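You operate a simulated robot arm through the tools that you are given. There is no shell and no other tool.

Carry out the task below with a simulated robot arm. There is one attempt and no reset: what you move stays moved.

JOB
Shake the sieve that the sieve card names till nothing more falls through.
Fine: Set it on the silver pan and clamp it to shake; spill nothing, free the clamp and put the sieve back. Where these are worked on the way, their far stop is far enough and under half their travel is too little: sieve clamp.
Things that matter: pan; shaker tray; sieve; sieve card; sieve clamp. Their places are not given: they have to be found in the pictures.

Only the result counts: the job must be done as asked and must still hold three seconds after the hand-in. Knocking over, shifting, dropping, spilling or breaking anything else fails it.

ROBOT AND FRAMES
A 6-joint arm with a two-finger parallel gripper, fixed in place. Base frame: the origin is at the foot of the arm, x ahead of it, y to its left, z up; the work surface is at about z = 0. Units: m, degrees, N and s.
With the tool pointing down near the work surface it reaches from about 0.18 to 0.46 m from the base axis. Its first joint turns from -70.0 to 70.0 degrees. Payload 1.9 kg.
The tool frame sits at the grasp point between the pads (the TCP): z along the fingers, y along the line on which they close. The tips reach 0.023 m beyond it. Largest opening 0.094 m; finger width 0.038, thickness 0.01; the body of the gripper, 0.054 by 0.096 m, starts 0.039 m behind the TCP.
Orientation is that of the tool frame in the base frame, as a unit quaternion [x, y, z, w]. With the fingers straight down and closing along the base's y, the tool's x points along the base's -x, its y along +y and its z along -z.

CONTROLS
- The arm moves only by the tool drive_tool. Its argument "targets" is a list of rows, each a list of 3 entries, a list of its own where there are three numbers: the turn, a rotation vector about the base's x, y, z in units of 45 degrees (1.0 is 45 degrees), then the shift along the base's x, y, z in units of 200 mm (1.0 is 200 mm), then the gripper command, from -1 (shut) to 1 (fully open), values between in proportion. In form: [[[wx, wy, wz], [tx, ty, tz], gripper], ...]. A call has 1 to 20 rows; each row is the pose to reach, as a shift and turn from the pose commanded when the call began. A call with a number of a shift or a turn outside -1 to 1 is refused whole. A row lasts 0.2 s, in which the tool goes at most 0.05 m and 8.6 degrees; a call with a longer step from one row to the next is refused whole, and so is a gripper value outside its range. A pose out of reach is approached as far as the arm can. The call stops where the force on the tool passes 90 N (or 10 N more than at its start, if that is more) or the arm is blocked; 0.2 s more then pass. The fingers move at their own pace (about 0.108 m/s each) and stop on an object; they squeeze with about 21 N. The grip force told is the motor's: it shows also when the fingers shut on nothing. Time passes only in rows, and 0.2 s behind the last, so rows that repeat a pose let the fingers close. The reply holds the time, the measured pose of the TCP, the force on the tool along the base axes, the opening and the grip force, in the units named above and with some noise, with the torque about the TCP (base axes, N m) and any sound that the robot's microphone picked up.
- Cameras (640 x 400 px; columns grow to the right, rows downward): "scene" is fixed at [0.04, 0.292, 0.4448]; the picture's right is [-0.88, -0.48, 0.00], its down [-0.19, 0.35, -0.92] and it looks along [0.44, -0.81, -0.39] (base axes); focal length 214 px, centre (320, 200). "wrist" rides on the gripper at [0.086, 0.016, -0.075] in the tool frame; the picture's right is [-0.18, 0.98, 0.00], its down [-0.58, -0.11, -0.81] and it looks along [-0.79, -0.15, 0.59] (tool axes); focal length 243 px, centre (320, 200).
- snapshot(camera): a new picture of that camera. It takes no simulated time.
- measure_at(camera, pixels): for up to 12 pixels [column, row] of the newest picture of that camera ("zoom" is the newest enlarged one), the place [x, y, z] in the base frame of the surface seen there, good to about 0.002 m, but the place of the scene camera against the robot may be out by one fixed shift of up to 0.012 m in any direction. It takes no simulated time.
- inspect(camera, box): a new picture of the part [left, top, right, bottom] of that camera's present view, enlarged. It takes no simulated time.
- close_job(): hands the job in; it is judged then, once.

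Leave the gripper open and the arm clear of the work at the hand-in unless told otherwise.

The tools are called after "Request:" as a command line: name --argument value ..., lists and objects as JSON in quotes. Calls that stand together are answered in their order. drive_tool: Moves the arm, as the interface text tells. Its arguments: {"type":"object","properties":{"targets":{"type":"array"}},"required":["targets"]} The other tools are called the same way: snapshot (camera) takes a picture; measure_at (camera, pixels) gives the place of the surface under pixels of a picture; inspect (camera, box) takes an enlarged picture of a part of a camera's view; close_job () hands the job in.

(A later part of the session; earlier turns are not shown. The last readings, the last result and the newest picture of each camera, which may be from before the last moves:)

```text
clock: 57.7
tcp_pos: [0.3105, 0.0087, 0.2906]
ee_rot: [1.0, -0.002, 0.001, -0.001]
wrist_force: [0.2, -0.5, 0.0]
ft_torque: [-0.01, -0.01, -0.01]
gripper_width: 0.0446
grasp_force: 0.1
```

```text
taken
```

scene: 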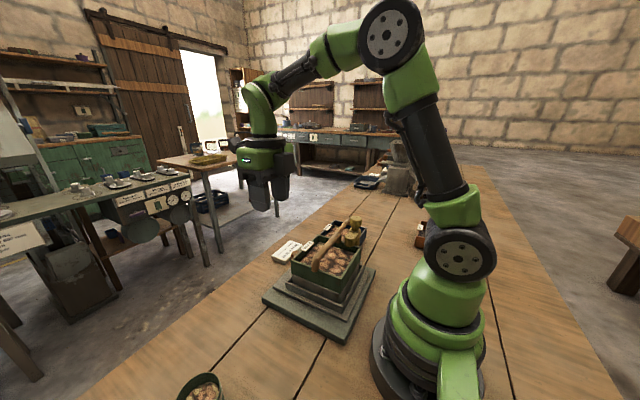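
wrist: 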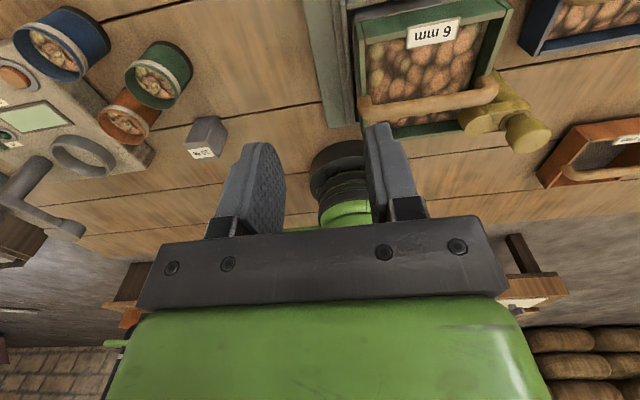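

Yaw -180 is reached, and the wrist camera looks back at the sieve (430,60) and clamp (500,120). I enlarge and measure the clamp, sieve rim and knob.

Request:
inspect --camera "wrist" --box '[310, 0, 570, 162]'

Request:
measure_at --camera "wrist" --pixels '[[478, 115], [525, 130], [500, 115], [362, 35], [500, 5], [385, 130], [430, 35], [350, 120], [340, 10], [470, 100]]'

```text
2.46 times, centred on (440, 81) of wrist
```

zoom: 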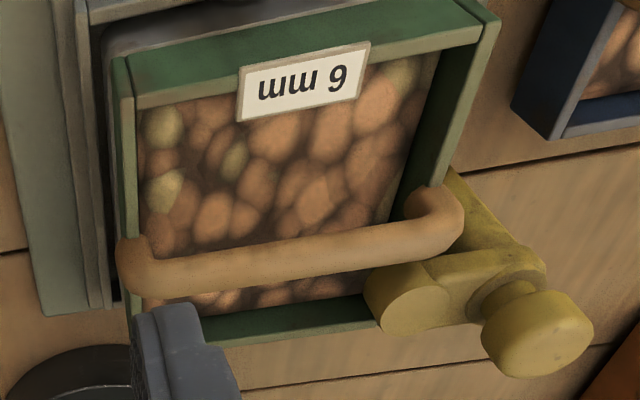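

```text
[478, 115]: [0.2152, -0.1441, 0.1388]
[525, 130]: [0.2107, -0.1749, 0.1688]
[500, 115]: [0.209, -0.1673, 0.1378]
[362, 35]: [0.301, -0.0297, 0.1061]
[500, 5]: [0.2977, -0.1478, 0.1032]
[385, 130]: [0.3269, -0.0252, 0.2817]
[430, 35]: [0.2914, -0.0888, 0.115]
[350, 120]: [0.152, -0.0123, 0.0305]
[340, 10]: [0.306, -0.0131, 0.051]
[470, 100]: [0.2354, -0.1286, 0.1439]
```

The clamp pad sits over the sieve's -y rim at about (0.207,-0.142). Now I move above the tray knob, TCP about (0.328,-0.083,0.15), to look at it from close.

Request:
drive_tool --targets '[[[0, 0, 0], [0.03, -0.15, -0.05], -0.05], [[0, 0, 0], [0.06, -0.3, -0.15], -0.05], [[0, 0, 0], [0.0875, -0.458, -0.25], -0.05], [[0, 0, 0], [0.0875, -0.458, -0.45], -0.05], [[0, 0, 0], [0.0875, -0.458, -0.6], -0.05], [[0, 0, 0], [0.0875, -0.458, -0.7], -0.05], [[0, 0, 0], [0.0875, -0.458, -0.7], -0.05]]'

Request:
snapshot --camera "wrist"

Request:
inspect --camera "scene" --box '[250, 165, 390, 305]'

```text
clock: 59.3
tcp_pos: [0.3283, -0.0825, 0.1481]
ee_rot: [1.0, 0.0, 0.001, -0.001]
wrist_force: [-0.3, -0.5, 0.4]
ft_torque: [0.04, -0.02, 0.0]
gripper_width: 0.0446
grasp_force: 0.0
```

```text
taken
```

wrist: 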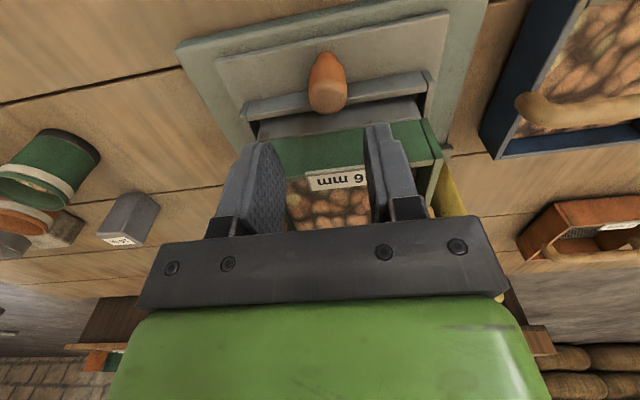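

```text
2.86 times, centred on (320, 235) of scene
```

zoom: 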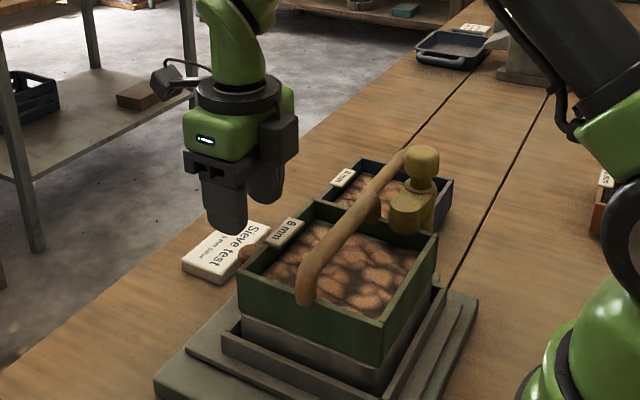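

The knob is clearly in view at about (327,80). I enlarge it and measure its outline, the tray and the base plate edges.

Request:
inspect --camera "wrist" --box '[175, 0, 495, 200]'

Request:
measure_at --camera "wrist" --pixels '[[327, 98], [311, 92], [345, 88], [327, 80], [327, 58], [318, 70], [338, 68], [222, 60], [445, 20], [185, 45], [250, 105], [425, 78]]'

```text
2.00 times, centred on (335, 100) of wrist
```

zoom: 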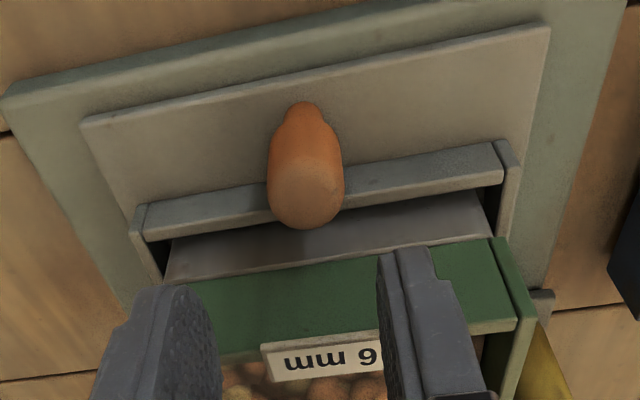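

```text
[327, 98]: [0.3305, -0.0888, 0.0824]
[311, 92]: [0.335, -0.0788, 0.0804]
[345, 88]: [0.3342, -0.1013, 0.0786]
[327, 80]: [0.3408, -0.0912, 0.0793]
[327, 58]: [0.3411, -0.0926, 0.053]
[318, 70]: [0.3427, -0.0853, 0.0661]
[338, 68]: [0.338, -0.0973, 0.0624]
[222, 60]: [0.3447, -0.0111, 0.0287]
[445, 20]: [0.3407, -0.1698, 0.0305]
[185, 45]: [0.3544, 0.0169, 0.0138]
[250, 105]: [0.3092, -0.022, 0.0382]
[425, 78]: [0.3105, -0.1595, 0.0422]
```

The knob's centre is about (0.330,-0.090), radius 11 mm, top z≈0.083. I go down around it to TCP z≈0.078 (tips 0.055, just above the tray lip), then close.

Request:
drive_tool --targets '[[[0, 0, 0], [0.012, -0.037, -0.03], -0.05], [[0, 0, 0], [0.012, -0.037, -0.13], -0.05], [[0, 0, 0], [0.012, -0.037, -0.23], -0.05], [[0, 0, 0], [0.012, -0.037, -0.3], -0.05], [[0, 0, 0], [0.012, -0.037, -0.35], -0.05], [[0, 0, 0], [0.012, -0.037, -0.35], -0.05]]'

Request:
snapshot --camera "wrist"

```text
clock: 60.7
tcp_pos: [0.3306, -0.089, 0.0801]
ee_rot: [1.0, 0.0, 0.001, -0.001]
wrist_force: [0.3, 0.1, -0.7]
ft_torque: [-0.02, -0.01, 0.0]
gripper_width: 0.0447
grasp_force: 0.0
```

```text
taken
```

wrist: 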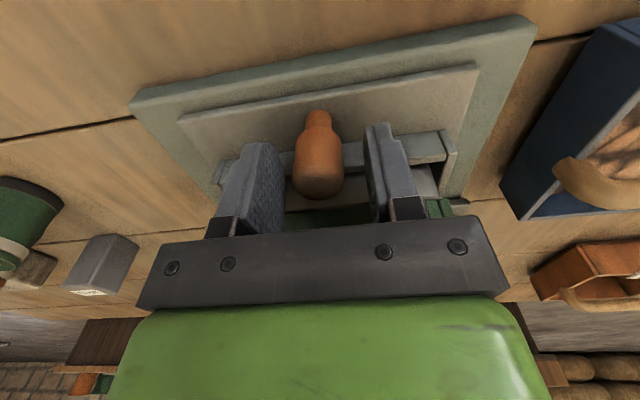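

The knob stands centred between the fingers. I close on it.

Request:
drive_tool --targets '[[[0, 0, 0], [0, 0, 0], -0.3], [[0, 0, 0], [0, 0, 0], -1], [[0, 0, 0], [0, 0, 0], -1], [[0, 0, 0], [0, 0, 0], -1]]'

Request:
inspect --camera "scene" --box '[260, 205, 390, 335]'

```text
clock: 61.7
tcp_pos: [0.3302, -0.0887, 0.0805]
ee_rot: [1.0, 0.0, 0.001, -0.001]
wrist_force: [0.3, -0.4, -4.1]
ft_torque: [-0.63, -0.05, -0.04]
gripper_width: 0.0248
grasp_force: 45.0
```

```text
3.08 times, centred on (325, 270) of scene
```

zoom: 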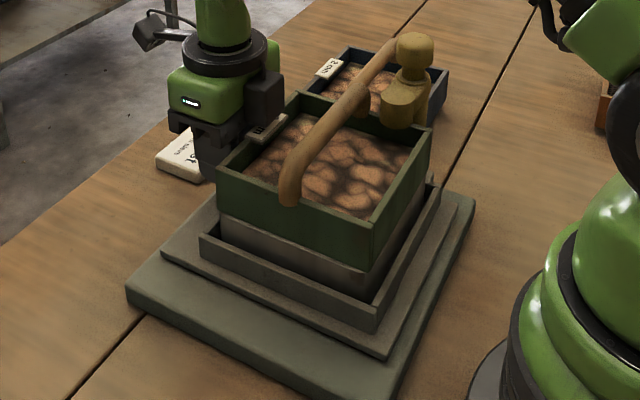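

The knob is held (25 mm). I test the slide: 8 mm to +y slowly, watching force and sound.

Request:
drive_tool --targets '[[[0, 0, 0], [0, 0.01, 0], -1], [[0, 0, 0], [0, 0.02, 0], -1], [[0, 0, 0], [0, 0.03, 0], -1], [[0, 0, 0], [0, 0.04, 0], -1], [[0, 0, 0], [0, 0.04, 0], -1]]'

Request:
inspect --camera "scene" --box '[260, 205, 390, 335]'

```text
clock: 62.9
tcp_pos: [0.3292, -0.0821, 0.0803]
ee_rot: [1.0, 0.0, 0.003, -0.001]
wrist_force: [2.3, -1.3, 12.2]
ft_torque: [-0.57, -0.94, -0.08]
gripper_width: 0.0248
grasp_force: 45.0
```

```text
3.08 times, centred on (325, 270) of scene
```

zoom: 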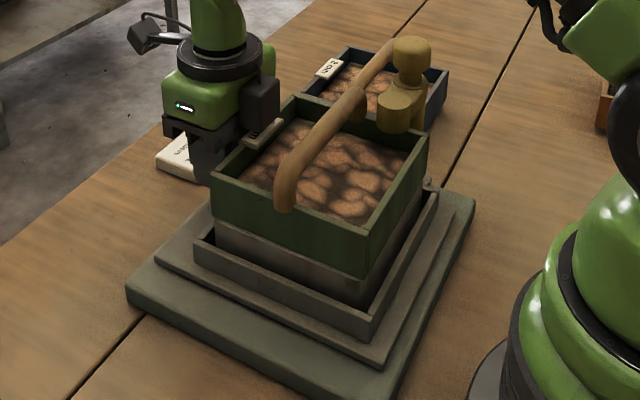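

The tray slides freely along y (only a few N). I now shake ±16 mm around here, two gentle cycles, and listen.

Request:
drive_tool --targets '[[[0, 0, 0], [0, 0.05, 0], -1], [[0, 0, 0], [0, 0.08, 0], -1], [[0, 0, 0], [0, 0.05, 0], -1], [[0, 0, 0], [0, 0, 0], -1], [[0, 0, 0], [0, -0.05, 0], -1], [[0, 0, 0], [0, -0.08, 0], -1], [[0, 0, 0], [0, -0.05, 0], -1], [[0, 0, 0], [0, 0, 0], -1], [[0, 0, 0], [0, 0.05, 0], -1], [[0, 0, 0], [0, 0.08, 0], -1], [[0, 0, 0], [0, 0.05, 0], -1], [[0, 0, 0], [0, 0, 0], -1], [[0, 0, 0], [0, -0.05, 0], -1], [[0, 0, 0], [0, -0.08, 0], -1], [[0, 0, 0], [0, -0.05, 0], -1], [[0, 0, 0], [0, 0, 0], -1]]'

Request:
inspect --camera "scene" --box '[260, 205, 390, 335]'

```text
clock: 66.3
tcp_pos: [0.3292, -0.0815, 0.0799]
ee_rot: [1.0, 0.001, 0.001, 0.0]
wrist_force: [20.2, -1.8, -16.5]
ft_torque: [-0.74, -0.14, 0.13]
gripper_width: 0.0248
grasp_force: 44.9
```

```text
3.08 times, centred on (325, 270) of scene
```

zoom: 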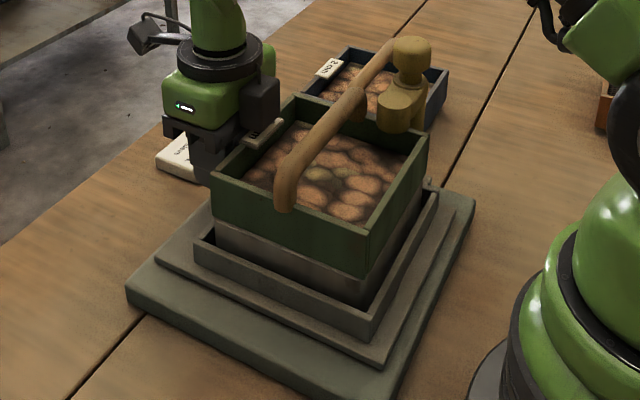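

The picture of the contents changed, so the shaking acts. I shake on a bit faster (±18 mm, 0.8 s a cycle) and listen again.

Request:
drive_tool --targets '[[[0, 0, 0], [-0.004, 0.09, 0], -1], [[0, 0, 0], [-0.004, 0.0, 0], -1], [[0, 0, 0], [-0.004, -0.09, 0], -1], [[0, 0, 0], [-0.004, 0, 0], -1], [[0, 0, 0], [-0.004, 0.09, 0], -1], [[0, 0, 0], [-0.004, 0, 0], -1], [[0, 0, 0], [-0.004, -0.09, 0], -1], [[0, 0, 0], [-0.004, 0, 0], -1], [[0, 0, 0], [-0.004, 0.09, 0], -1], [[0, 0, 0], [-0.004, 0, 0], -1], [[0, 0, 0], [-0.004, -0.09, 0], -1], [[0, 0, 0], [-0.004, 0, 0], -1]]'

Request:
inspect --camera "scene" --box '[260, 205, 390, 335]'

```text
clock: 68.9
tcp_pos: [0.3303, -0.0807, 0.0808]
ee_rot: [1.0, 0.0, 0.002, -0.001]
wrist_force: [8.6, -1.7, 9.6]
ft_torque: [-0.51, -0.04, 0.04]
gripper_width: 0.0244
grasp_force: 44.9
```

```text
3.08 times, centred on (325, 270) of scene
```

zoom: 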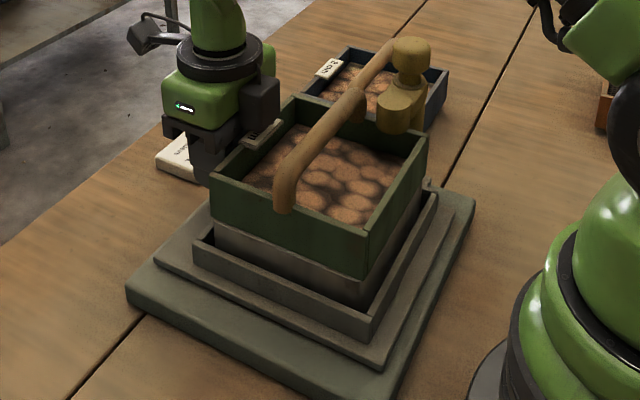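

The contents look different again and lower. I measure the level of the contents and enlarge for later comparison.

Request:
measure_at --camera "zoom" --pixels '[[330, 175], [370, 165], [345, 200], [375, 190], [260, 175], [290, 145], [320, 210]]'

Request:
inspect --camera "scene" --box '[300, 235, 350, 285]'

```text
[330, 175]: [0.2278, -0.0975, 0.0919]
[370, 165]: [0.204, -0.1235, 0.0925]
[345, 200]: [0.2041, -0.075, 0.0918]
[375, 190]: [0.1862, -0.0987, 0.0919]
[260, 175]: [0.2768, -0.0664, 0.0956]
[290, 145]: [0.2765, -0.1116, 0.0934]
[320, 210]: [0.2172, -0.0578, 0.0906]
```

```text
8.00 times, centred on (325, 260) of scene
```

zoom: 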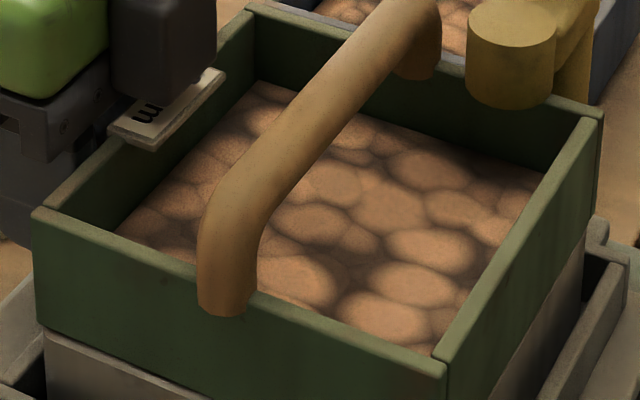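

I keep shaking: more cycles of the same kind, then compare pictures.

Request:
drive_tool --targets '[[[0, 0, 0], [0, 0.1, 0], -1], [[0, 0, 0], [0, 0.0, 0], -1], [[0, 0, 0], [0, -0.1, 0], -1], [[0, 0, 0], [0, 0, 0], -1], [[0, 0, 0], [0, 0.1, 0], -1], [[0, 0, 0], [0, 0, 0], -1], [[0, 0, 0], [0, -0.1, 0], -1], [[0, 0, 0], [0, 0, 0], -1], [[0, 0, 0], [0, 0.1, 0], -1], [[0, 0, 0], [0, 0, 0], -1], [[0, 0, 0], [0, -0.1, 0], -1], [[0, 0, 0], [0, 0, 0], -1], [[0, 0, 0], [0, 0.1, 0], -1], [[0, 0, 0], [0, 0, 0], -1], [[0, 0, 0], [0, -0.1, 0], -1], [[0, 0, 0], [0, 0, 0], -1]]'

Request:
inspect --camera "scene" --box '[300, 235, 350, 285]'

Request:
measure_at --camera "zoom" --pixels '[[330, 190], [420, 170], [390, 290], [440, 240], [170, 220], [300, 320], [520, 200], [250, 220], [100, 225], [440, 370]]'

```text
clock: 72.3
tcp_pos: [0.3292, -0.0824, 0.0782]
ee_rot: [1.0, 0.0, 0.0, -0.001]
wrist_force: [3.8, -1.1, 28.6]
ft_torque: [-0.55, 0.06, 0.09]
gripper_width: 0.0248
grasp_force: 45.0
```

```text
8.00 times, centred on (325, 260) of scene
```

zoom: 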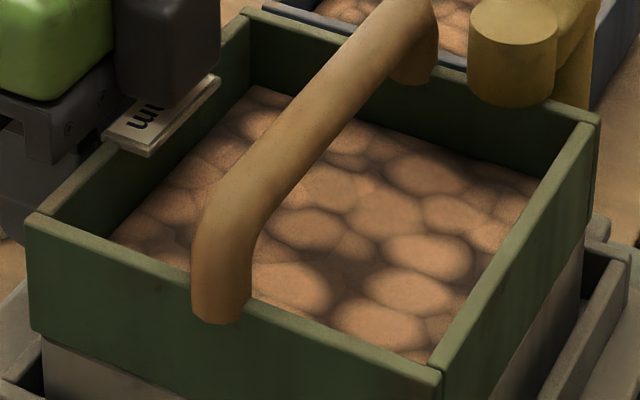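

```text
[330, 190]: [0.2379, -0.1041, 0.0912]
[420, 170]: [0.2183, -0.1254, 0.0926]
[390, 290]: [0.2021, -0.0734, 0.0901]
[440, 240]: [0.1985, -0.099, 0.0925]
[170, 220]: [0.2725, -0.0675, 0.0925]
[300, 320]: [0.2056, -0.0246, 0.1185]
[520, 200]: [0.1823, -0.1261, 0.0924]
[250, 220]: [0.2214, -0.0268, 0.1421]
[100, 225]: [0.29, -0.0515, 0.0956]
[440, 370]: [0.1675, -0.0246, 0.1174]
```

The pattern of kernels now looks nearly the same as before (only big orange ones). To be sure I add five more cycles and compare again.

Request:
drive_tool --targets '[[[0, 0, 0], [0, 0.1, 0.005], -1], [[0, 0, 0], [0, 0.0, 0.005], -1], [[0, 0, 0], [0, -0.1, 0.005], -1], [[0, 0, 0], [0, 0, 0.005], -1], [[0, 0, 0], [0, 0.1, 0.005], -1], [[0, 0, 0], [0, 0, 0.005], -1], [[0, 0, 0], [0, -0.1, 0.005], -1], [[0, 0, 0], [0, 0, 0.005], -1], [[0, 0, 0], [0, 0.1, 0.005], -1], [[0, 0, 0], [0, 0, 0.005], -1], [[0, 0, 0], [0, -0.1, 0.005], -1], [[0, 0, 0], [0, 0, 0.005], -1], [[0, 0, 0], [0, 0.1, 0.005], -1], [[0, 0, 0], [0, 0, 0.005], -1], [[0, 0, 0], [0, -0.1, 0.005], -1], [[0, 0, 0], [0, 0, 0.005], -1], [[0, 0, 0], [0, 0.1, 0.005], -1], [[0, 0, 0], [0, 0, 0.005], -1], [[0, 0, 0], [0, -0.1, 0.005], -1], [[0, 0, 0], [0, 0, 0.005], -1]]'

Request:
inspect --camera "scene" --box '[300, 235, 350, 285]'

Request:
snapshot --camera "scene"

```text
clock: 76.5
tcp_pos: [0.3285, -0.082, 0.0808]
ee_rot: [1.0, 0.0, -0.001, -0.002]
wrist_force: [-18.4, -1.9, -14.7]
ft_torque: [-0.57, 0.89, 0.05]
gripper_width: 0.0247
grasp_force: 45.2
```

```text
8.00 times, centred on (325, 260) of scene
```

zoom: 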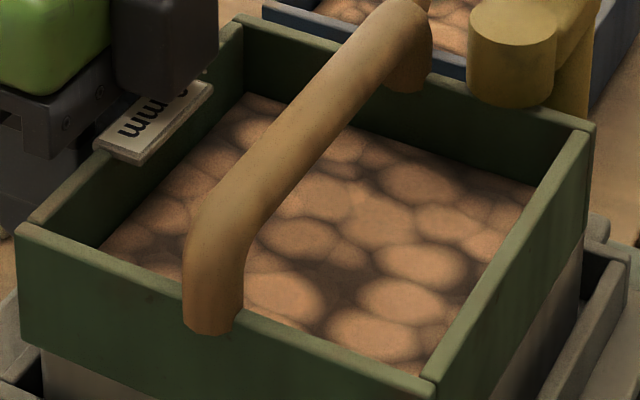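

```text
taken
```

scene: 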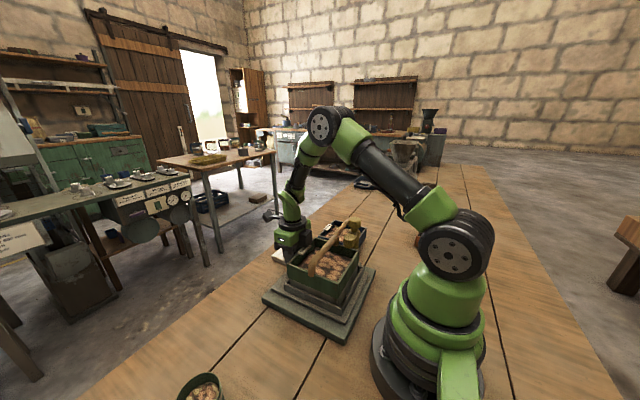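

The contents no longer change, so nothing more seems to fall. But the sieve appears to have crept a little toward +y on the pan. I look closer at sieve versus pan.

Request:
inspect --camera "scene" --box '[275, 225, 365, 335]'

Request:
measure_at --camera "zoom" --pixels '[[250, 175], [250, 200], [250, 210], [250, 220], [250, 245], [250, 262], [400, 220], [420, 190], [420, 210], [440, 230], [440, 100], [380, 225]]'

Request:
snapshot --camera "wrist"

```text
3.64 times, centred on (320, 280) of scene
```

zoom: 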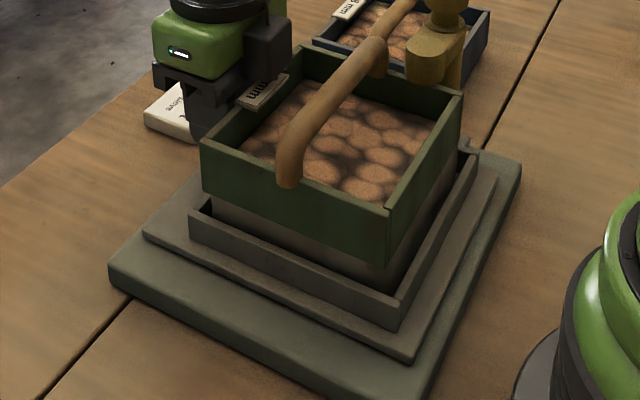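

```text
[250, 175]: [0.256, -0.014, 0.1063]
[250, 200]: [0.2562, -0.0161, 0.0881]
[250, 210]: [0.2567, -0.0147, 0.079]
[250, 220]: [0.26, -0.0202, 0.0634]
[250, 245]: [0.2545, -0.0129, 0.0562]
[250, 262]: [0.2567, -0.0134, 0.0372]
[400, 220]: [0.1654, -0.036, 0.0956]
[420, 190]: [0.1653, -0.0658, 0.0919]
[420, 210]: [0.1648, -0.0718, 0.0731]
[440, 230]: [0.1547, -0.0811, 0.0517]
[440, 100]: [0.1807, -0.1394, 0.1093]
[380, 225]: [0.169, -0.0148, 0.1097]
```

```text
taken
```

wrist: 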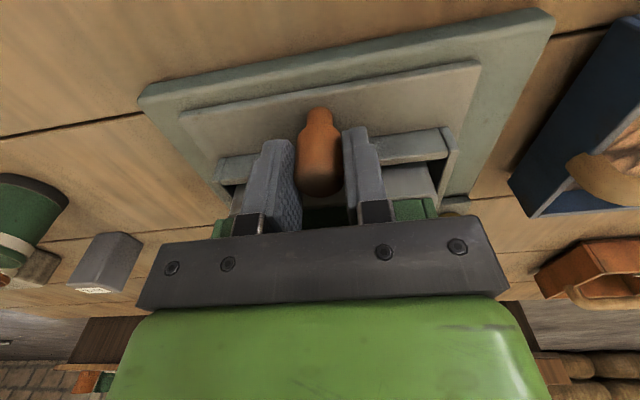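

The sieve has crept some millimetres toward +y against the pan. I measure the contents' level and rim once more to see if sifting is finished (before: 0.092, about 26 mm below the rim).

Request:
inspect --camera "scene" --box '[300, 235, 350, 285]'

Request:
measure_at --camera "zoom" --pixels '[[320, 200], [410, 180], [370, 330], [420, 265], [200, 200], [280, 295], [500, 210], [430, 372], [570, 130], [30, 225], [240, 18], [512, 40]]'

```text
8.00 times, centred on (325, 260) of scene
```

zoom: 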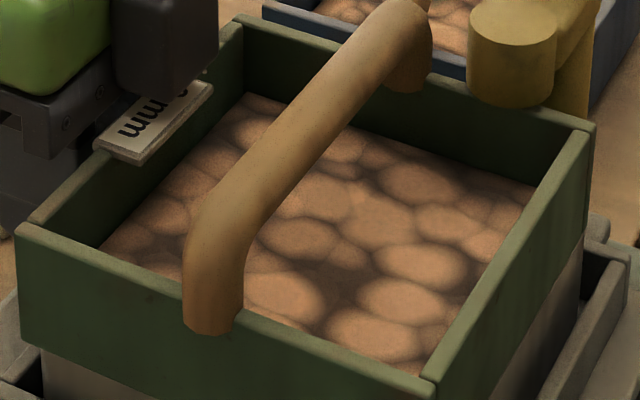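

```text
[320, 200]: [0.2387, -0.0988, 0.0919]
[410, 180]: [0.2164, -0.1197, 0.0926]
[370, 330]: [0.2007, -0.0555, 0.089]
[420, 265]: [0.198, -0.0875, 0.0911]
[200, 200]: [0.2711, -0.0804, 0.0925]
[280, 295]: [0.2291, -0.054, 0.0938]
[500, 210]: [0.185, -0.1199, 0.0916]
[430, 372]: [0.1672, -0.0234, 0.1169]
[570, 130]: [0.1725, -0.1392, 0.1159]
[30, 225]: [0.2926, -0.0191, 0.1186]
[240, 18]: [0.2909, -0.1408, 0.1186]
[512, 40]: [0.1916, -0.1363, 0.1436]
```

The level is unchanged at 0.092 over the last nine cycles: sifting is finished. I bring the knob back to about y=-0.085 (tray middle), let go of it and rise.

Request:
drive_tool --targets '[[[0, 0, 0], [0.005, -0.008, 0.0], -1], [[0, 0, 0], [0.005, -0.015, 0.0], -1], [[0, 0, 0], [0.005, -0.015, 0.0], -0.4], [[0, 0, 0], [0.005, -0.015, 0.0], -0.2], [[0, 0, 0], [0.005, -0.015, 0.0], -0.05], [[0, 0, 0], [0.005, -0.015, 0.0], -0.05]]'

Request:
drive_tool --targets '[[[0, 0, 0], [0, 0, 0.1], -0.05], [[0, 0, 0], [0, 0, 0.25], -0.05], [[0, 0, 0], [0, 0, 0.45], -0.05], [[0, 0, 0], [0, 0.0, 0.65], -0.05], [[0, 0, 0], [0, 0.0, 0.85], -0.05], [[0, 0, 0], [0, 0.0, 0.95], -0.05], [[0, 0, 0], [0, 0.0, 0.95], -0.05]]'

Request:
snapshot --camera "wrist"

Request:
inspect --camera "scene" --box '[260, 215, 380, 335]'

```text
clock: 77.9
tcp_pos: [0.3314, -0.0846, 0.081]
ee_rot: [1.0, 0.0, 0.001, -0.001]
wrist_force: [0.1, 0.3, -0.1]
ft_torque: [-0.03, 0.0, -0.03]
gripper_width: 0.0449
grasp_force: 0.1
```

```text
clock: 79.5
tcp_pos: [0.33, -0.0842, 0.2703]
ee_rot: [1.0, 0.0, 0.0, -0.001]
wrist_force: [0.0, 0.2, 0.2]
ft_torque: [0.01, 0.01, -0.01]
gripper_width: 0.0447
grasp_force: 0.0
```

```text
taken
```

wrist: 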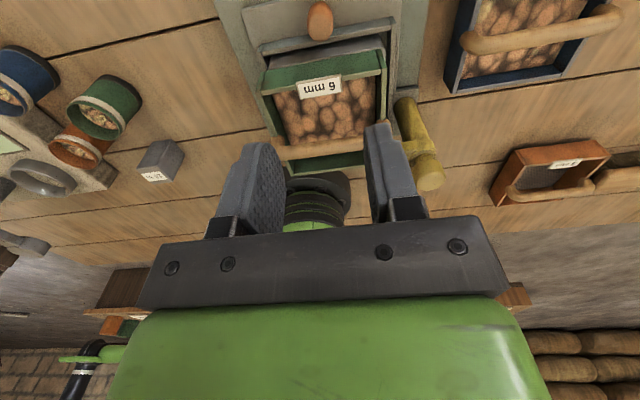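

```text
3.33 times, centred on (320, 275) of scene
```

zoom: 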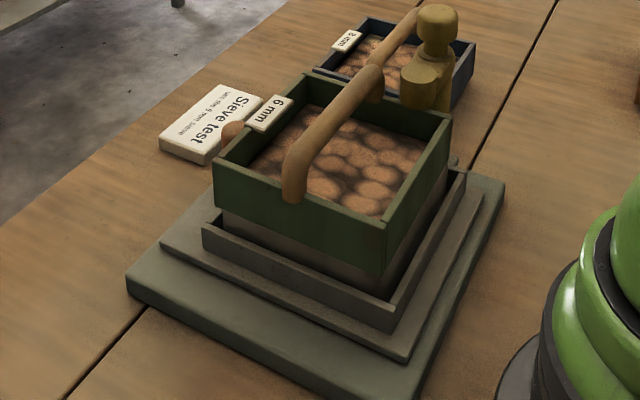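

No spilled grains are visible on tray or bench. I enlarge the wrist view to check the sieve's seat, the clamp and the plates around.

Request:
inspect --camera "wrist" --box '[210, 0, 450, 200]'

Request:
measure_at --camera "wrist" --pixels '[[264, 95], [385, 70], [280, 148], [275, 158], [400, 145], [432, 180], [408, 110], [320, 35], [245, 38], [391, 22], [264, 68], [384, 45]]'

```text
2.00 times, centred on (330, 100) of wrist
```

zoom: 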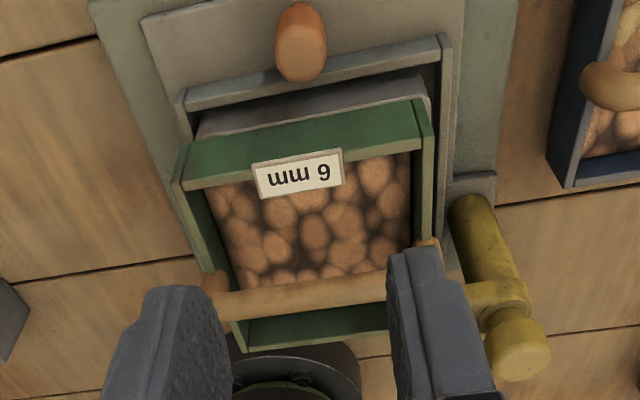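

```text
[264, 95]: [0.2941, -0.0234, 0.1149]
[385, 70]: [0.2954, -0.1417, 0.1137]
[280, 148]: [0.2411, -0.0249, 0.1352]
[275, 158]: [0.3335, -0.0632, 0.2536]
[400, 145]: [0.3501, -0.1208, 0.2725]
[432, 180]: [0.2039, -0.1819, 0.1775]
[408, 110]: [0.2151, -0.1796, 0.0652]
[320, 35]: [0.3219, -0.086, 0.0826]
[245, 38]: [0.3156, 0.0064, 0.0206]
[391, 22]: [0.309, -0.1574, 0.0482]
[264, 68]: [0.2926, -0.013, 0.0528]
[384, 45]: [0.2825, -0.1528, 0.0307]
```

I measure the corners of the pan and sieve in the enlarged picture to know how far the sieve has crept.

Request:
measure_at --camera "zoom" --pixels '[[178, 186], [430, 137], [185, 148], [422, 102], [203, 120], [425, 78], [183, 105], [443, 45], [215, 130], [330, 110], [245, 345], [420, 250]]'

```text
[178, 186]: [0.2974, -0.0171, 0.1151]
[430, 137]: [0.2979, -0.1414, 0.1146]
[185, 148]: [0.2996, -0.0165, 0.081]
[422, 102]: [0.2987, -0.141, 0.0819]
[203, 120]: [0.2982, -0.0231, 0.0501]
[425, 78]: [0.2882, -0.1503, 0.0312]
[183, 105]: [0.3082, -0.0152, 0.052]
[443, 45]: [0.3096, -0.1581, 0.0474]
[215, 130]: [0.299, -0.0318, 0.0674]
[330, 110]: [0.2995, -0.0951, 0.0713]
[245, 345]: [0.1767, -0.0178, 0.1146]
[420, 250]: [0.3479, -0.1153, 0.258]
```

The sieve now spans y -0.1415 to -0.0165, about 6 mm toward +y of the tray's middle. I want to know how it rests on the pan: I measure down its +y wall at fine steps.

Request:
inspect --camera "scene" --box '[295, 250, 345, 300]'

Request:
measure_at --camera "zoom" --pixels '[[200, 170], [200, 190], [200, 200], [200, 210], [200, 220], [200, 230], [200, 240], [200, 250], [200, 260], [200, 270], [200, 280], [200, 290]]'

```text
8.00 times, centred on (320, 275) of scene
```

zoom: 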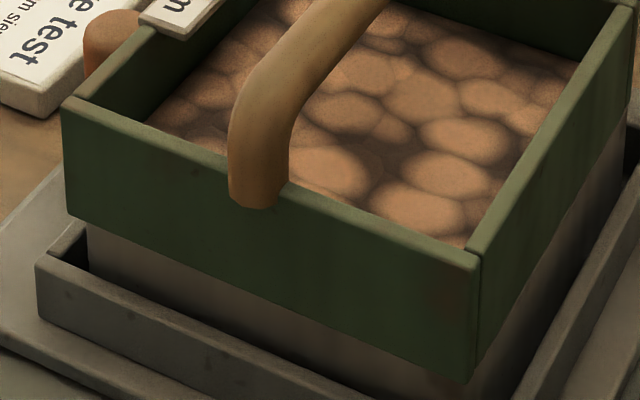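

```text
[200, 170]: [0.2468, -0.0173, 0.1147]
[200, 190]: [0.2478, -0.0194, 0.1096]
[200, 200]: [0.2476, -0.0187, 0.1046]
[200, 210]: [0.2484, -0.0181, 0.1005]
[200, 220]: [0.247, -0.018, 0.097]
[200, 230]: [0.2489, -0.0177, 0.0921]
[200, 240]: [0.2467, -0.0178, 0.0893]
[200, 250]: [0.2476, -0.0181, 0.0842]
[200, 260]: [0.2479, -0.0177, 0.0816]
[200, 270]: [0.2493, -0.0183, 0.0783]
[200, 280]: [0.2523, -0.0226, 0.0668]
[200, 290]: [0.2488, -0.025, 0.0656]
```

The wall's lower edge sits on the pan rim with a collar nested inside, so the sieve cannot walk off; it just used up its play. To be certain that nothing more falls through, I grip the knob again and add another round of shaking.

Request:
drive_tool --targets '[[[0, 0, 0], [0.002, -0.005, -0.2], -0.05], [[0, 0, 0], [0.002, -0.005, -0.4], -0.05], [[0, 0, 0], [0.002, -0.005, -0.6], -0.05], [[0, 0, 0], [0.002, -0.005, -0.75], -0.05], [[0, 0, 0], [0.002, -0.005, -0.88], -0.05], [[0, 0, 0], [0.002, -0.005, -0.95], -0.05], [[0, 0, 0], [0.002, -0.005, -0.95], -0.05], [[0, 0, 0], [0.002, -0.005, -0.95], -0.3], [[0, 0, 0], [0.002, -0.005, -0.95], -1], [[0, 0, 0], [0.002, -0.005, -0.95], -1], [[0, 0, 0], [0.002, -0.005, -0.95], -1]]'

Request:
drive_tool --targets '[[[0, 0, 0], [0, 0.06, 0], -1], [[0, 0, 0], [0, 0.09, 0], -1], [[0, 0, 0], [0, 0.06, 0], -1], [[0, 0, 0], [0, 0, 0], -1], [[0, 0, 0], [0, -0.06, 0], -1], [[0, 0, 0], [0, -0.09, 0], -1], [[0, 0, 0], [0, -0.06, 0], -1], [[0, 0, 0], [0, 0, 0], -1], [[0, 0, 0], [0, 0.06, 0], -1], [[0, 0, 0], [0, 0.09, 0], -1], [[0, 0, 0], [0, 0.06, 0], -1], [[0, 0, 0], [0, 0, 0], -1], [[0, 0, 0], [0, -0.06, 0], -1], [[0, 0, 0], [0, -0.09, 0], -1], [[0, 0, 0], [0, -0.06, 0], -1], [[0, 0, 0], [0, 0, 0], -1]]'

Request:
inspect --camera "scene" --box '[300, 235, 350, 285]'

Request:
measure_at --camera "zoom" --pixels '[[320, 200], [410, 180], [370, 330], [420, 265], [200, 200], [280, 295], [500, 210], [430, 372], [350, 260], [30, 225], [240, 18], [470, 240]]'

```text
clock: 81.9
tcp_pos: [0.3297, -0.0862, 0.0816]
ee_rot: [1.0, 0.0, 0.001, -0.002]
wrist_force: [5.1, 0.6, -10.5]
ft_torque: [-0.59, -0.05, -0.03]
gripper_width: 0.0248
grasp_force: 44.9
```

```text
clock: 85.3
tcp_pos: [0.3306, -0.0865, 0.0807]
ee_rot: [1.0, 0.0, 0.001, -0.002]
wrist_force: [-15.6, -2.6, 24.4]
ft_torque: [-0.49, 1.05, -0.07]
gripper_width: 0.0247
grasp_force: 44.9
```

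```text
8.00 times, centred on (325, 260) of scene
```

zoom: 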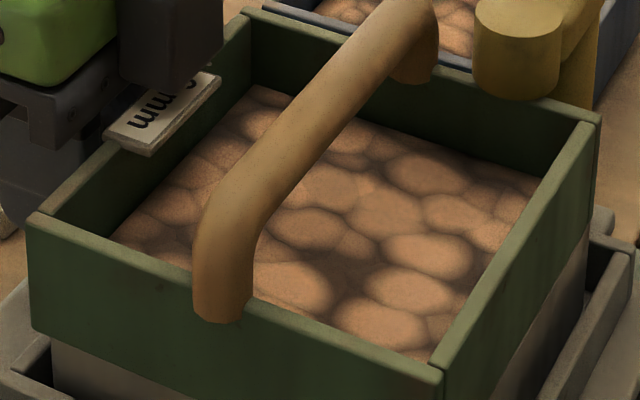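

```text
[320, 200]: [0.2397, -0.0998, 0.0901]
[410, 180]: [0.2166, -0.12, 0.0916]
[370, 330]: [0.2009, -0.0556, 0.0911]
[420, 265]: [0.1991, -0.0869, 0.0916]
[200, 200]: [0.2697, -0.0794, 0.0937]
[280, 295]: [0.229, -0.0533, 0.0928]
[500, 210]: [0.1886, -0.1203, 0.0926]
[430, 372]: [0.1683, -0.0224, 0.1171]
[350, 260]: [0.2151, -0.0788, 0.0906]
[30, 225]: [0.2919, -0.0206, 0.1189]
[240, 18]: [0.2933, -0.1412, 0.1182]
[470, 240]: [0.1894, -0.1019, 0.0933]
```

The level is unchanged (mean 0.092): nothing more falls. I release the knob at the tray's middle and rise to z≈0.27.

Request:
drive_tool --targets '[[[0, 0, 0], [0.003, 0.007, 0.0], -1], [[0, 0, 0], [0.003, 0.007, 0.0], -0.4], [[0, 0, 0], [0.003, 0.007, 0.0], -0.2], [[0, 0, 0], [0.003, 0.007, 0.0], -0.05], [[0, 0, 0], [0.003, 0.007, 0.0], -0.05]]'

Request:
drive_tool --targets '[[[0, 0, 0], [0, 0, 0.1], -0.05], [[0, 0, 0], [0, 0, 0.25], -0.05], [[0, 0, 0], [0, 0, 0.45], -0.05], [[0, 0, 0], [0, 0.0, 0.65], -0.05], [[0, 0, 0], [0, 0.0, 0.85], -0.05], [[0, 0, 0], [0, 0.0, 0.95], -0.05], [[0, 0, 0], [0, 0.0, 0.95], -0.05]]'

Request:
snapshot --camera "wrist"

```text
clock: 86.5
tcp_pos: [0.3303, -0.0837, 0.081]
ee_rot: [1.0, 0.0, 0.001, -0.001]
wrist_force: [0.3, -0.2, 0.4]
ft_torque: [0.0, 0.01, 0.02]
gripper_width: 0.0447
grasp_force: 0.0
```

```text
clock: 88.1
tcp_pos: [0.3301, -0.0846, 0.2716]
ee_rot: [1.0, 0.0, 0.001, -0.001]
wrist_force: [0.1, 0.1, 0.1]
ft_torque: [0.03, -0.01, 0.0]
gripper_width: 0.0448
grasp_force: 0.0
```

```text
taken
```

wrist: 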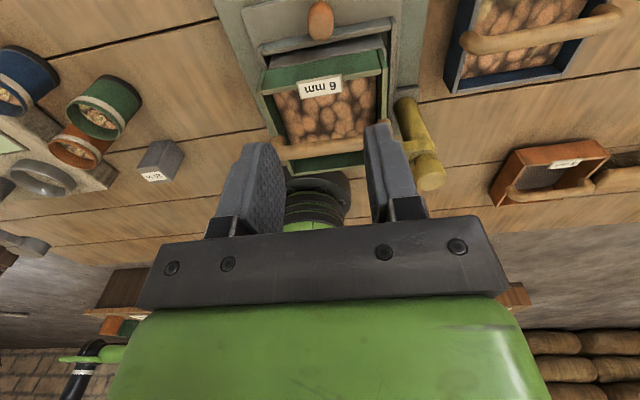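

Now I turn the hand back from yaw -180 to about -95, moving toward the clamp at height.

Request:
drive_tool --targets '[[[0, 0, 0.158], [-0.1, 0.1, 0.05], -0.05], [[0, 0, 0.315], [-0.2, 0.2, 0.1], -0.05], [[0, 0, 0.473], [-0.3, 0.25, 0.1], -0.05], [[0, 0, 0.63], [-0.4, 0.25, 0.1], -0.05], [[0, 0, 0.788], [-0.5, 0.25, 0.1], -0.05], [[0, 0, 0.945], [-0.6, 0.25, 0.1], -0.05]]'

Request:
drive_tool --targets '[[[0, 0, 0.158], [-0.0, 0.0, 0.0], -0.05], [[0, 0, 0.315], [-0.0, 0.0, 0], -0.05], [[0, 0, 0.473], [0, 0.0, 0], -0.05], [[0, 0, 0.63], [0, 0.0, 0], -0.05], [[0, 0, 0.788], [0, 0.0, 0], -0.05], [[0, 0, 0.945], [0, 0.0, 0], -0.05]]'

Request:
snapshot --camera "wrist"

```text
clock: 89.5
tcp_pos: [0.2116, -0.0342, 0.2898]
ee_rot: [0.931, 0.364, 0.001, -0.002]
wrist_force: [0.2, -1.0, 0.2]
ft_torque: [-0.06, 0.02, 0.0]
gripper_width: 0.0444
grasp_force: 0.1
```

```text
clock: 90.9
tcp_pos: [0.2113, -0.0335, 0.2899]
ee_rot: [0.736, 0.677, 0.0, -0.002]
wrist_force: [-0.2, 0.2, 0.0]
ft_torque: [0.03, 0.0, 0.01]
gripper_width: 0.0446
grasp_force: 0.1
```

```text
taken
```

wrist: 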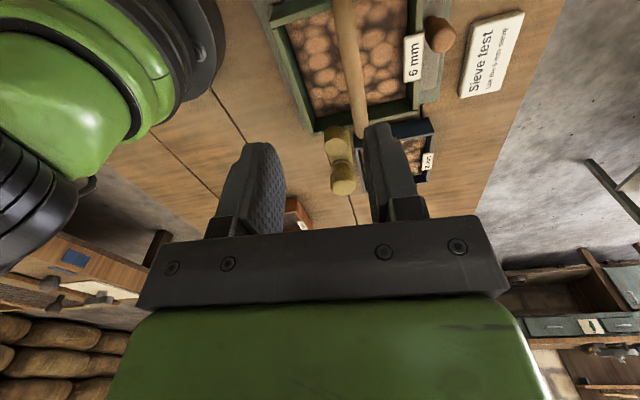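

The clamp is at about (342,160). I go nearer, to about (0.20,-0.14,0.25), to measure it.

Request:
drive_tool --targets '[[[0, 0, 0], [-0.02, -0.2, 0], -0.05], [[0, 0, 0], [-0.04, -0.4, -0.05], -0.05], [[0, 0, 0], [-0.056, -0.58, -0.12], -0.05], [[0, 0, 0], [-0.056, -0.65, -0.2], -0.05], [[0, 0, 0], [-0.056, -0.65, -0.2], -0.05]]'

Request:
snapshot --camera "wrist"

Request:
inspect --camera "wrist" --box '[240, 0, 400, 150]'

```text
clock: 92.1
tcp_pos: [0.2002, -0.1667, 0.2511]
ee_rot: [0.737, 0.676, 0.0, -0.002]
wrist_force: [0.3, 0.0, -0.3]
ft_torque: [-0.04, 0.01, 0.0]
gripper_width: 0.0446
grasp_force: 0.0
```

```text
taken
```

wrist: 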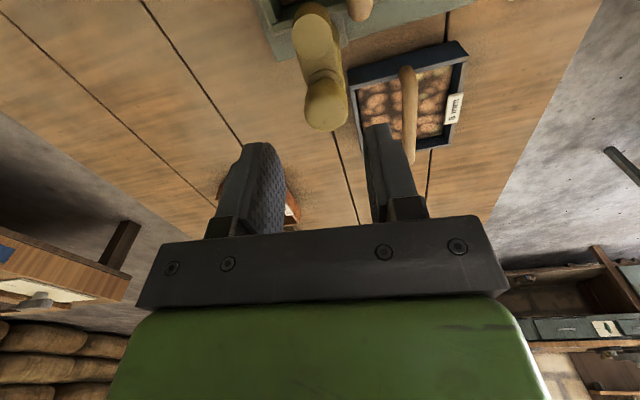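

```text
2.67 times, centred on (320, 75) of wrist
```

zoom: 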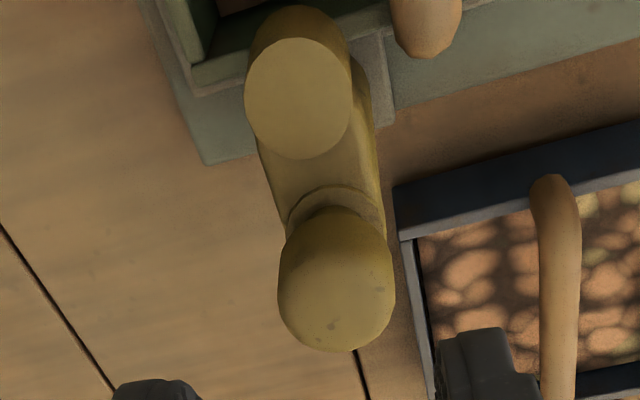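

The arm lines up with the hand as it did before. I measure the cap's outline and pad.

Request:
measure_at --camera "zoom" --pixels '[[335, 290], [283, 275], [393, 275], [338, 345], [335, 215], [300, 300], [380, 320], [300, 100], [248, 90], [350, 100], [320, 175], [265, 170]]'

```text
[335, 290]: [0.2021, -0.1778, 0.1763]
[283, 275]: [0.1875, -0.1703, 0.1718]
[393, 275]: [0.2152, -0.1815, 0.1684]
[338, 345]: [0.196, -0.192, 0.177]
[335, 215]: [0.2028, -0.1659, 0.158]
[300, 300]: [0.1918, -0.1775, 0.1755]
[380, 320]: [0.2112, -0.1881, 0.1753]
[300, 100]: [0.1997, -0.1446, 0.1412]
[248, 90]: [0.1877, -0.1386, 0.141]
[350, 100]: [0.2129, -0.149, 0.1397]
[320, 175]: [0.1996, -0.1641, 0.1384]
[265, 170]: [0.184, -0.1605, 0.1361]
```

The cap centre is about (0.200,-0.180) and the arm points along +y. I descend with the fingers straddling cap and arm to TCP z≈0.150.

Request:
drive_tool --targets '[[[0, 0, 0], [0, -0.066, -0.05], -0.05], [[0, 0, 0], [0, -0.066, -0.2], -0.05], [[0, 0, 0], [0, -0.066, -0.32], -0.05], [[0, 0, 0], [0, -0.066, -0.42], -0.05], [[0, 0, 0], [0, -0.066, -0.505], -0.05], [[0, 0, 0], [0, -0.066, -0.505], -0.05]]'

Request:
snapshot --camera "wrist"

Request:
inspect --camera "scene" --box '[270, 185, 390, 305]'

```text
clock: 93.5
tcp_pos: [0.2034, -0.178, 0.1495]
ee_rot: [0.737, 0.676, 0.0, -0.002]
wrist_force: [0.1, -0.7, -0.4]
ft_torque: [-0.04, -0.03, 0.02]
gripper_width: 0.0445
grasp_force: 0.1
```

```text
taken
```

wrist: 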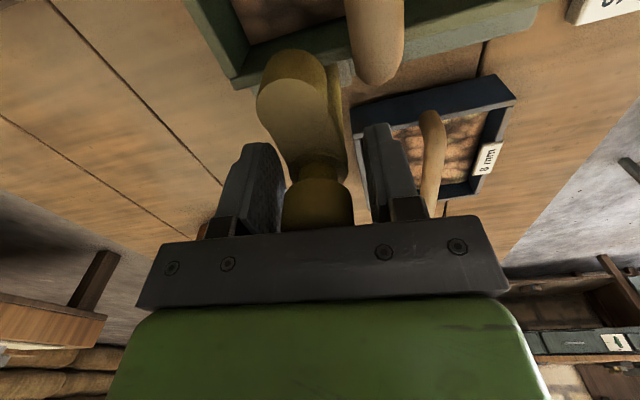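

```text
3.33 times, centred on (330, 245) of scene
```

zoom: 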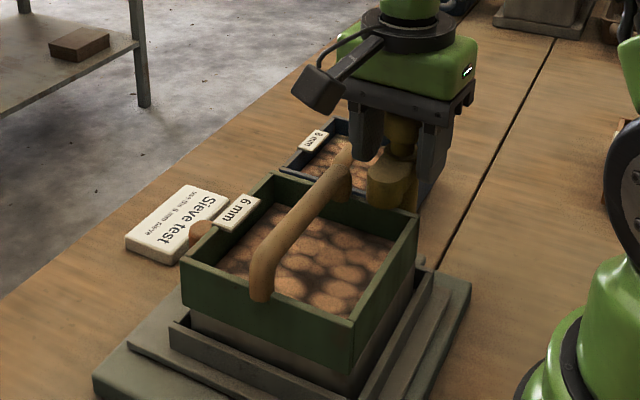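

The cap sits slightly left between the fingers, so I shift 2 mm to -x, then close.

Request:
drive_tool --targets '[[[0, 0, 0], [-0.012, -0.005, 0], -0.05], [[0, 0, 0], [-0.012, -0.005, 0], -0.25], [[0, 0, 0], [-0.012, -0.005, 0], -1], [[0, 0, 0], [-0.012, -0.005, 0], -1], [[0, 0, 0], [-0.012, -0.005, 0], -1]]'

```text
clock: 94.7
tcp_pos: [0.2001, -0.1794, 0.1509]
ee_rot: [0.736, 0.677, 0.0, 0.001]
wrist_force: [53.5, 0.7, -19.0]
ft_torque: [0.27, 1.74, 0.44]
gripper_width: 0.0318
grasp_force: 44.5
```

Gripped, but with +53 N along x; I ease 1.2 mm to +x and start the twist back, 18 degrees first.

Request:
drive_tool --targets '[[[0, 0, 0], [0.006, 0, 0], -1], [[0, 0, 0.08], [0.006, 0, 0], -1], [[0, 0, 0.16], [0.006, 0, 0], -1], [[0, 0, 0.24], [0.006, 0, 0], -1], [[0, 0, 0.32], [0.006, 0, 0], -1], [[0, 0, 0.4], [0.006, 0, 0], -1], [[0, 0, 0.4], [0.006, 0, 0], -1]]'

Request:
snapshot --camera "wrist"

Request:
inspect --camera "scene" --box '[270, 185, 390, 305]'

```text
clock: 96.3
tcp_pos: [0.1976, -0.1792, 0.1499]
ee_rot: [0.622, 0.783, 0.0, 0.001]
wrist_force: [20.6, -0.4, 40.5]
ft_torque: [0.02, 0.75, 0.05]
gripper_width: 0.0319
grasp_force: 45.1
```

```text
taken
```

wrist: 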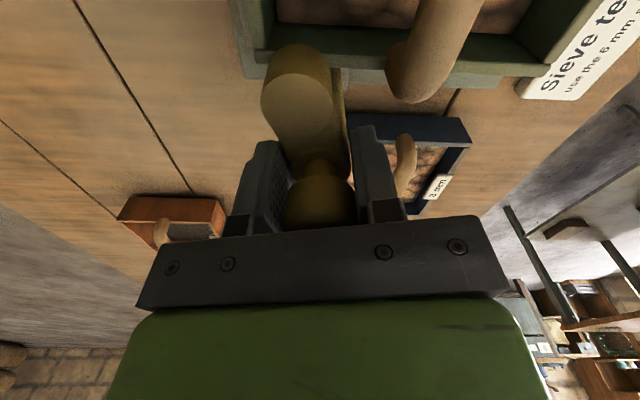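

```text
3.33 times, centred on (330, 245) of scene
```

zoom: 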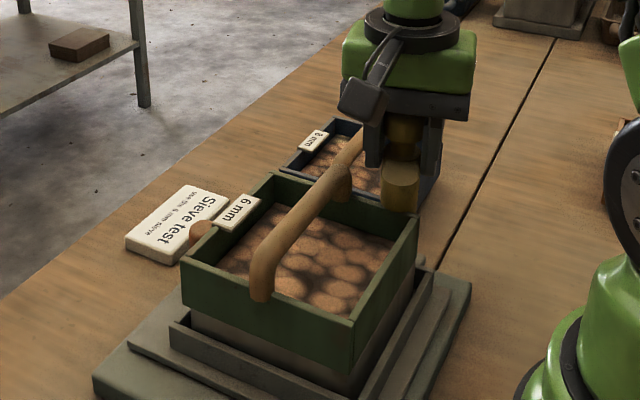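

The arm follows. I continue the twist another 22 degrees.

Request:
drive_tool --targets '[[[0, 0, 0.08], [0.003, 0, 0], -1], [[0, 0, 0.16], [0.003, 0, 0], -1], [[0, 0, 0.24], [0.003, 0, 0], -1], [[0, 0, 0.32], [0.003, 0, 0], -1], [[0, 0, 0.4], [0.003, 0, 0], -1], [[0, 0, 0.48], [0.003, 0, 0], -1], [[0, 0, 0.48], [0.003, 0, 0], -1]]'

Request:
drive_tool --targets '[[[0, 0, 0.08], [0, 0, 0], -1], [[0, 0, 0.16], [0, 0, 0], -1], [[0, 0, 0.24], [0, 0, 0], -1], [[0, 0, 0.32], [0, 0, 0], -1], [[0, 0, 0.4], [0, 0, 0], -1], [[0, 0, 0.48], [0, 0, 0], -1], [[0, 0, 0.48], [0, 0, 0], -1]]'

Request:
inspect --camera "scene" --box '[270, 185, 390, 305]'

```text
clock: 97.9
tcp_pos: [0.1979, -0.1786, 0.1507]
ee_rot: [0.465, 0.885, -0.001, -0.003]
wrist_force: [-9.8, 1.0, 21.2]
ft_torque: [-0.7, -0.83, -0.01]
gripper_width: 0.0319
grasp_force: 45.0
```

```text
clock: 99.5
tcp_pos: [0.1983, -0.1775, 0.1496]
ee_rot: [0.291, 0.957, 0.001, -0.005]
wrist_force: [-46.5, -1.6, 10.7]
ft_torque: [-0.04, -0.57, -0.02]
gripper_width: 0.0317
grasp_force: 45.3
```

```text
3.33 times, centred on (330, 245) of scene
```

zoom: 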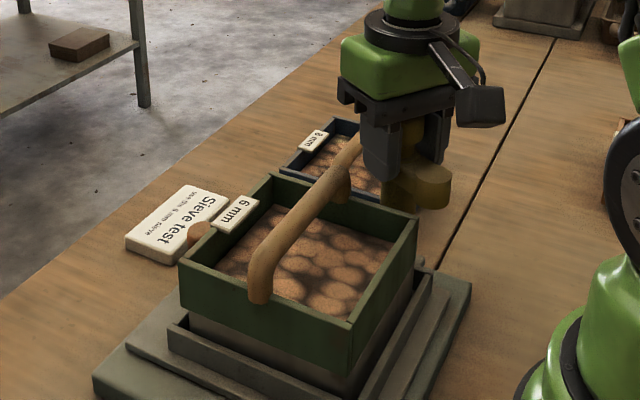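

At -34 degrees, with -46 N along x. I ease 1.2 mm to -x and twist on to yaw 0, the starting position.

Request:
drive_tool --targets '[[[0, 0, 0], [-0.006, 0, 0], -1], [[0, 0, 0.08], [-0.006, 0, 0], -1], [[0, 0, 0.16], [-0.006, 0, 0], -1], [[0, 0, 0.24], [-0.006, 0, 0], -1], [[0, 0, 0.32], [-0.006, 0, 0], -1], [[0, 0, 0.4], [-0.006, 0, 0], -1], [[0, 0, 0.48], [-0.006, 0, 0], -1], [[0, 0, 0.48], [-0.006, 0, 0], -1]]'

Request:
drive_tool --targets '[[[0, 0, 0.08], [0, 0, 0], -1], [[0, 0, 0.16], [0, 0, 0], -1], [[0, 0, 0.24], [0, 0, 0], -1], [[0, 0, 0.28], [0, 0, 0], -1], [[0, 0, 0.28], [0, 0, 0], -1]]'

Request:
inspect --camera "scene" --box '[270, 185, 390, 305]'

Request:
snapshot --camera "wrist"

```text
clock: 101.3
tcp_pos: [0.198, -0.1787, 0.1496]
ee_rot: [0.106, 0.994, -0.001, -0.001]
wrist_force: [-0.6, 1.2, -25.7]
ft_torque: [0.71, 0.85, 0.04]
gripper_width: 0.0317
grasp_force: 44.6
```

```text
clock: 102.5
tcp_pos: [0.1983, -0.1784, 0.1507]
ee_rot: [-0.003, 1.0, -0.001, 0.0]
wrist_force: [1.5, 0.5, -13.8]
ft_torque: [0.54, -0.03, -0.55]
gripper_width: 0.0317
grasp_force: 45.1
```

```text
3.33 times, centred on (330, 245) of scene
```

zoom: 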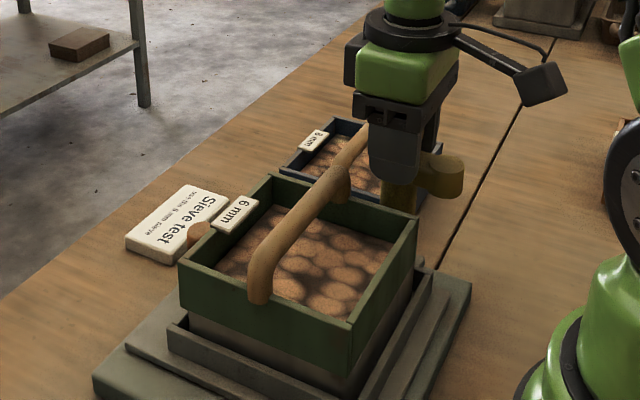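

```text
taken
```

wrist: 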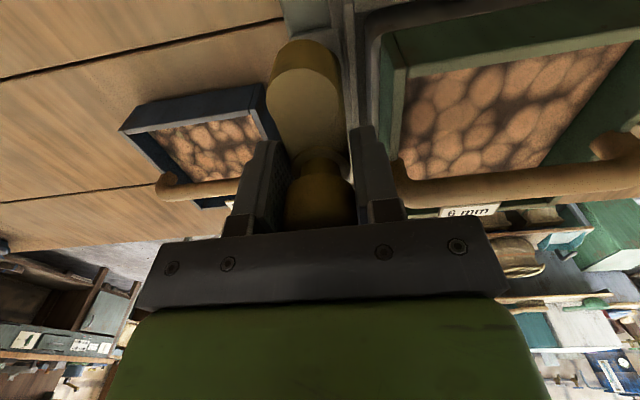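

The clamp is back at its start stop (torque builds slightly). I open the fingers and rise.

Request:
drive_tool --targets '[[[0, 0, 0], [0, 0, 0], -0.25], [[0, 0, 0], [0, 0, 0], -0.1], [[0, 0, 0], [0, 0, 0], -0.05], [[0, 0, 0], [0, 0, 0], -0.05], [[0, 0, 0], [0, 0, 0.12], -0.05], [[0, 0, 0], [0, 0, 0.3], -0.05], [[0, 0, 0], [0, 0, 0.5], -0.05], [[0, 0, 0], [0.05, 0.15, 0.65], -0.05], [[0, 0, 0], [0.1, 0.35, 0.75], -0.05], [[0, 0, 0], [0.15, 0.5, 0.75], -0.05], [[0, 0, 0], [0.15, 0.5, 0.75], -0.05]]'

Request:
inspect --camera "scene" --box '[260, 205, 390, 335]'

```text
clock: 104.9
tcp_pos: [0.2282, -0.0782, 0.2986]
ee_rot: [-0.004, 1.0, -0.001, 0.0]
wrist_force: [-0.2, -0.3, -0.1]
ft_torque: [0.01, -0.06, -0.03]
gripper_width: 0.0451
grasp_force: 0.1
```

```text
3.08 times, centred on (325, 270) of scene
```

zoom: 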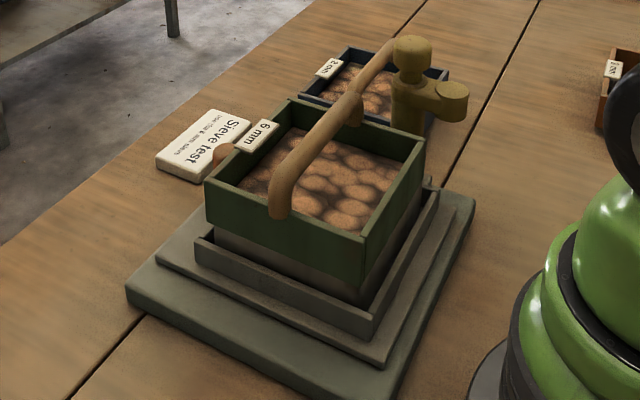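

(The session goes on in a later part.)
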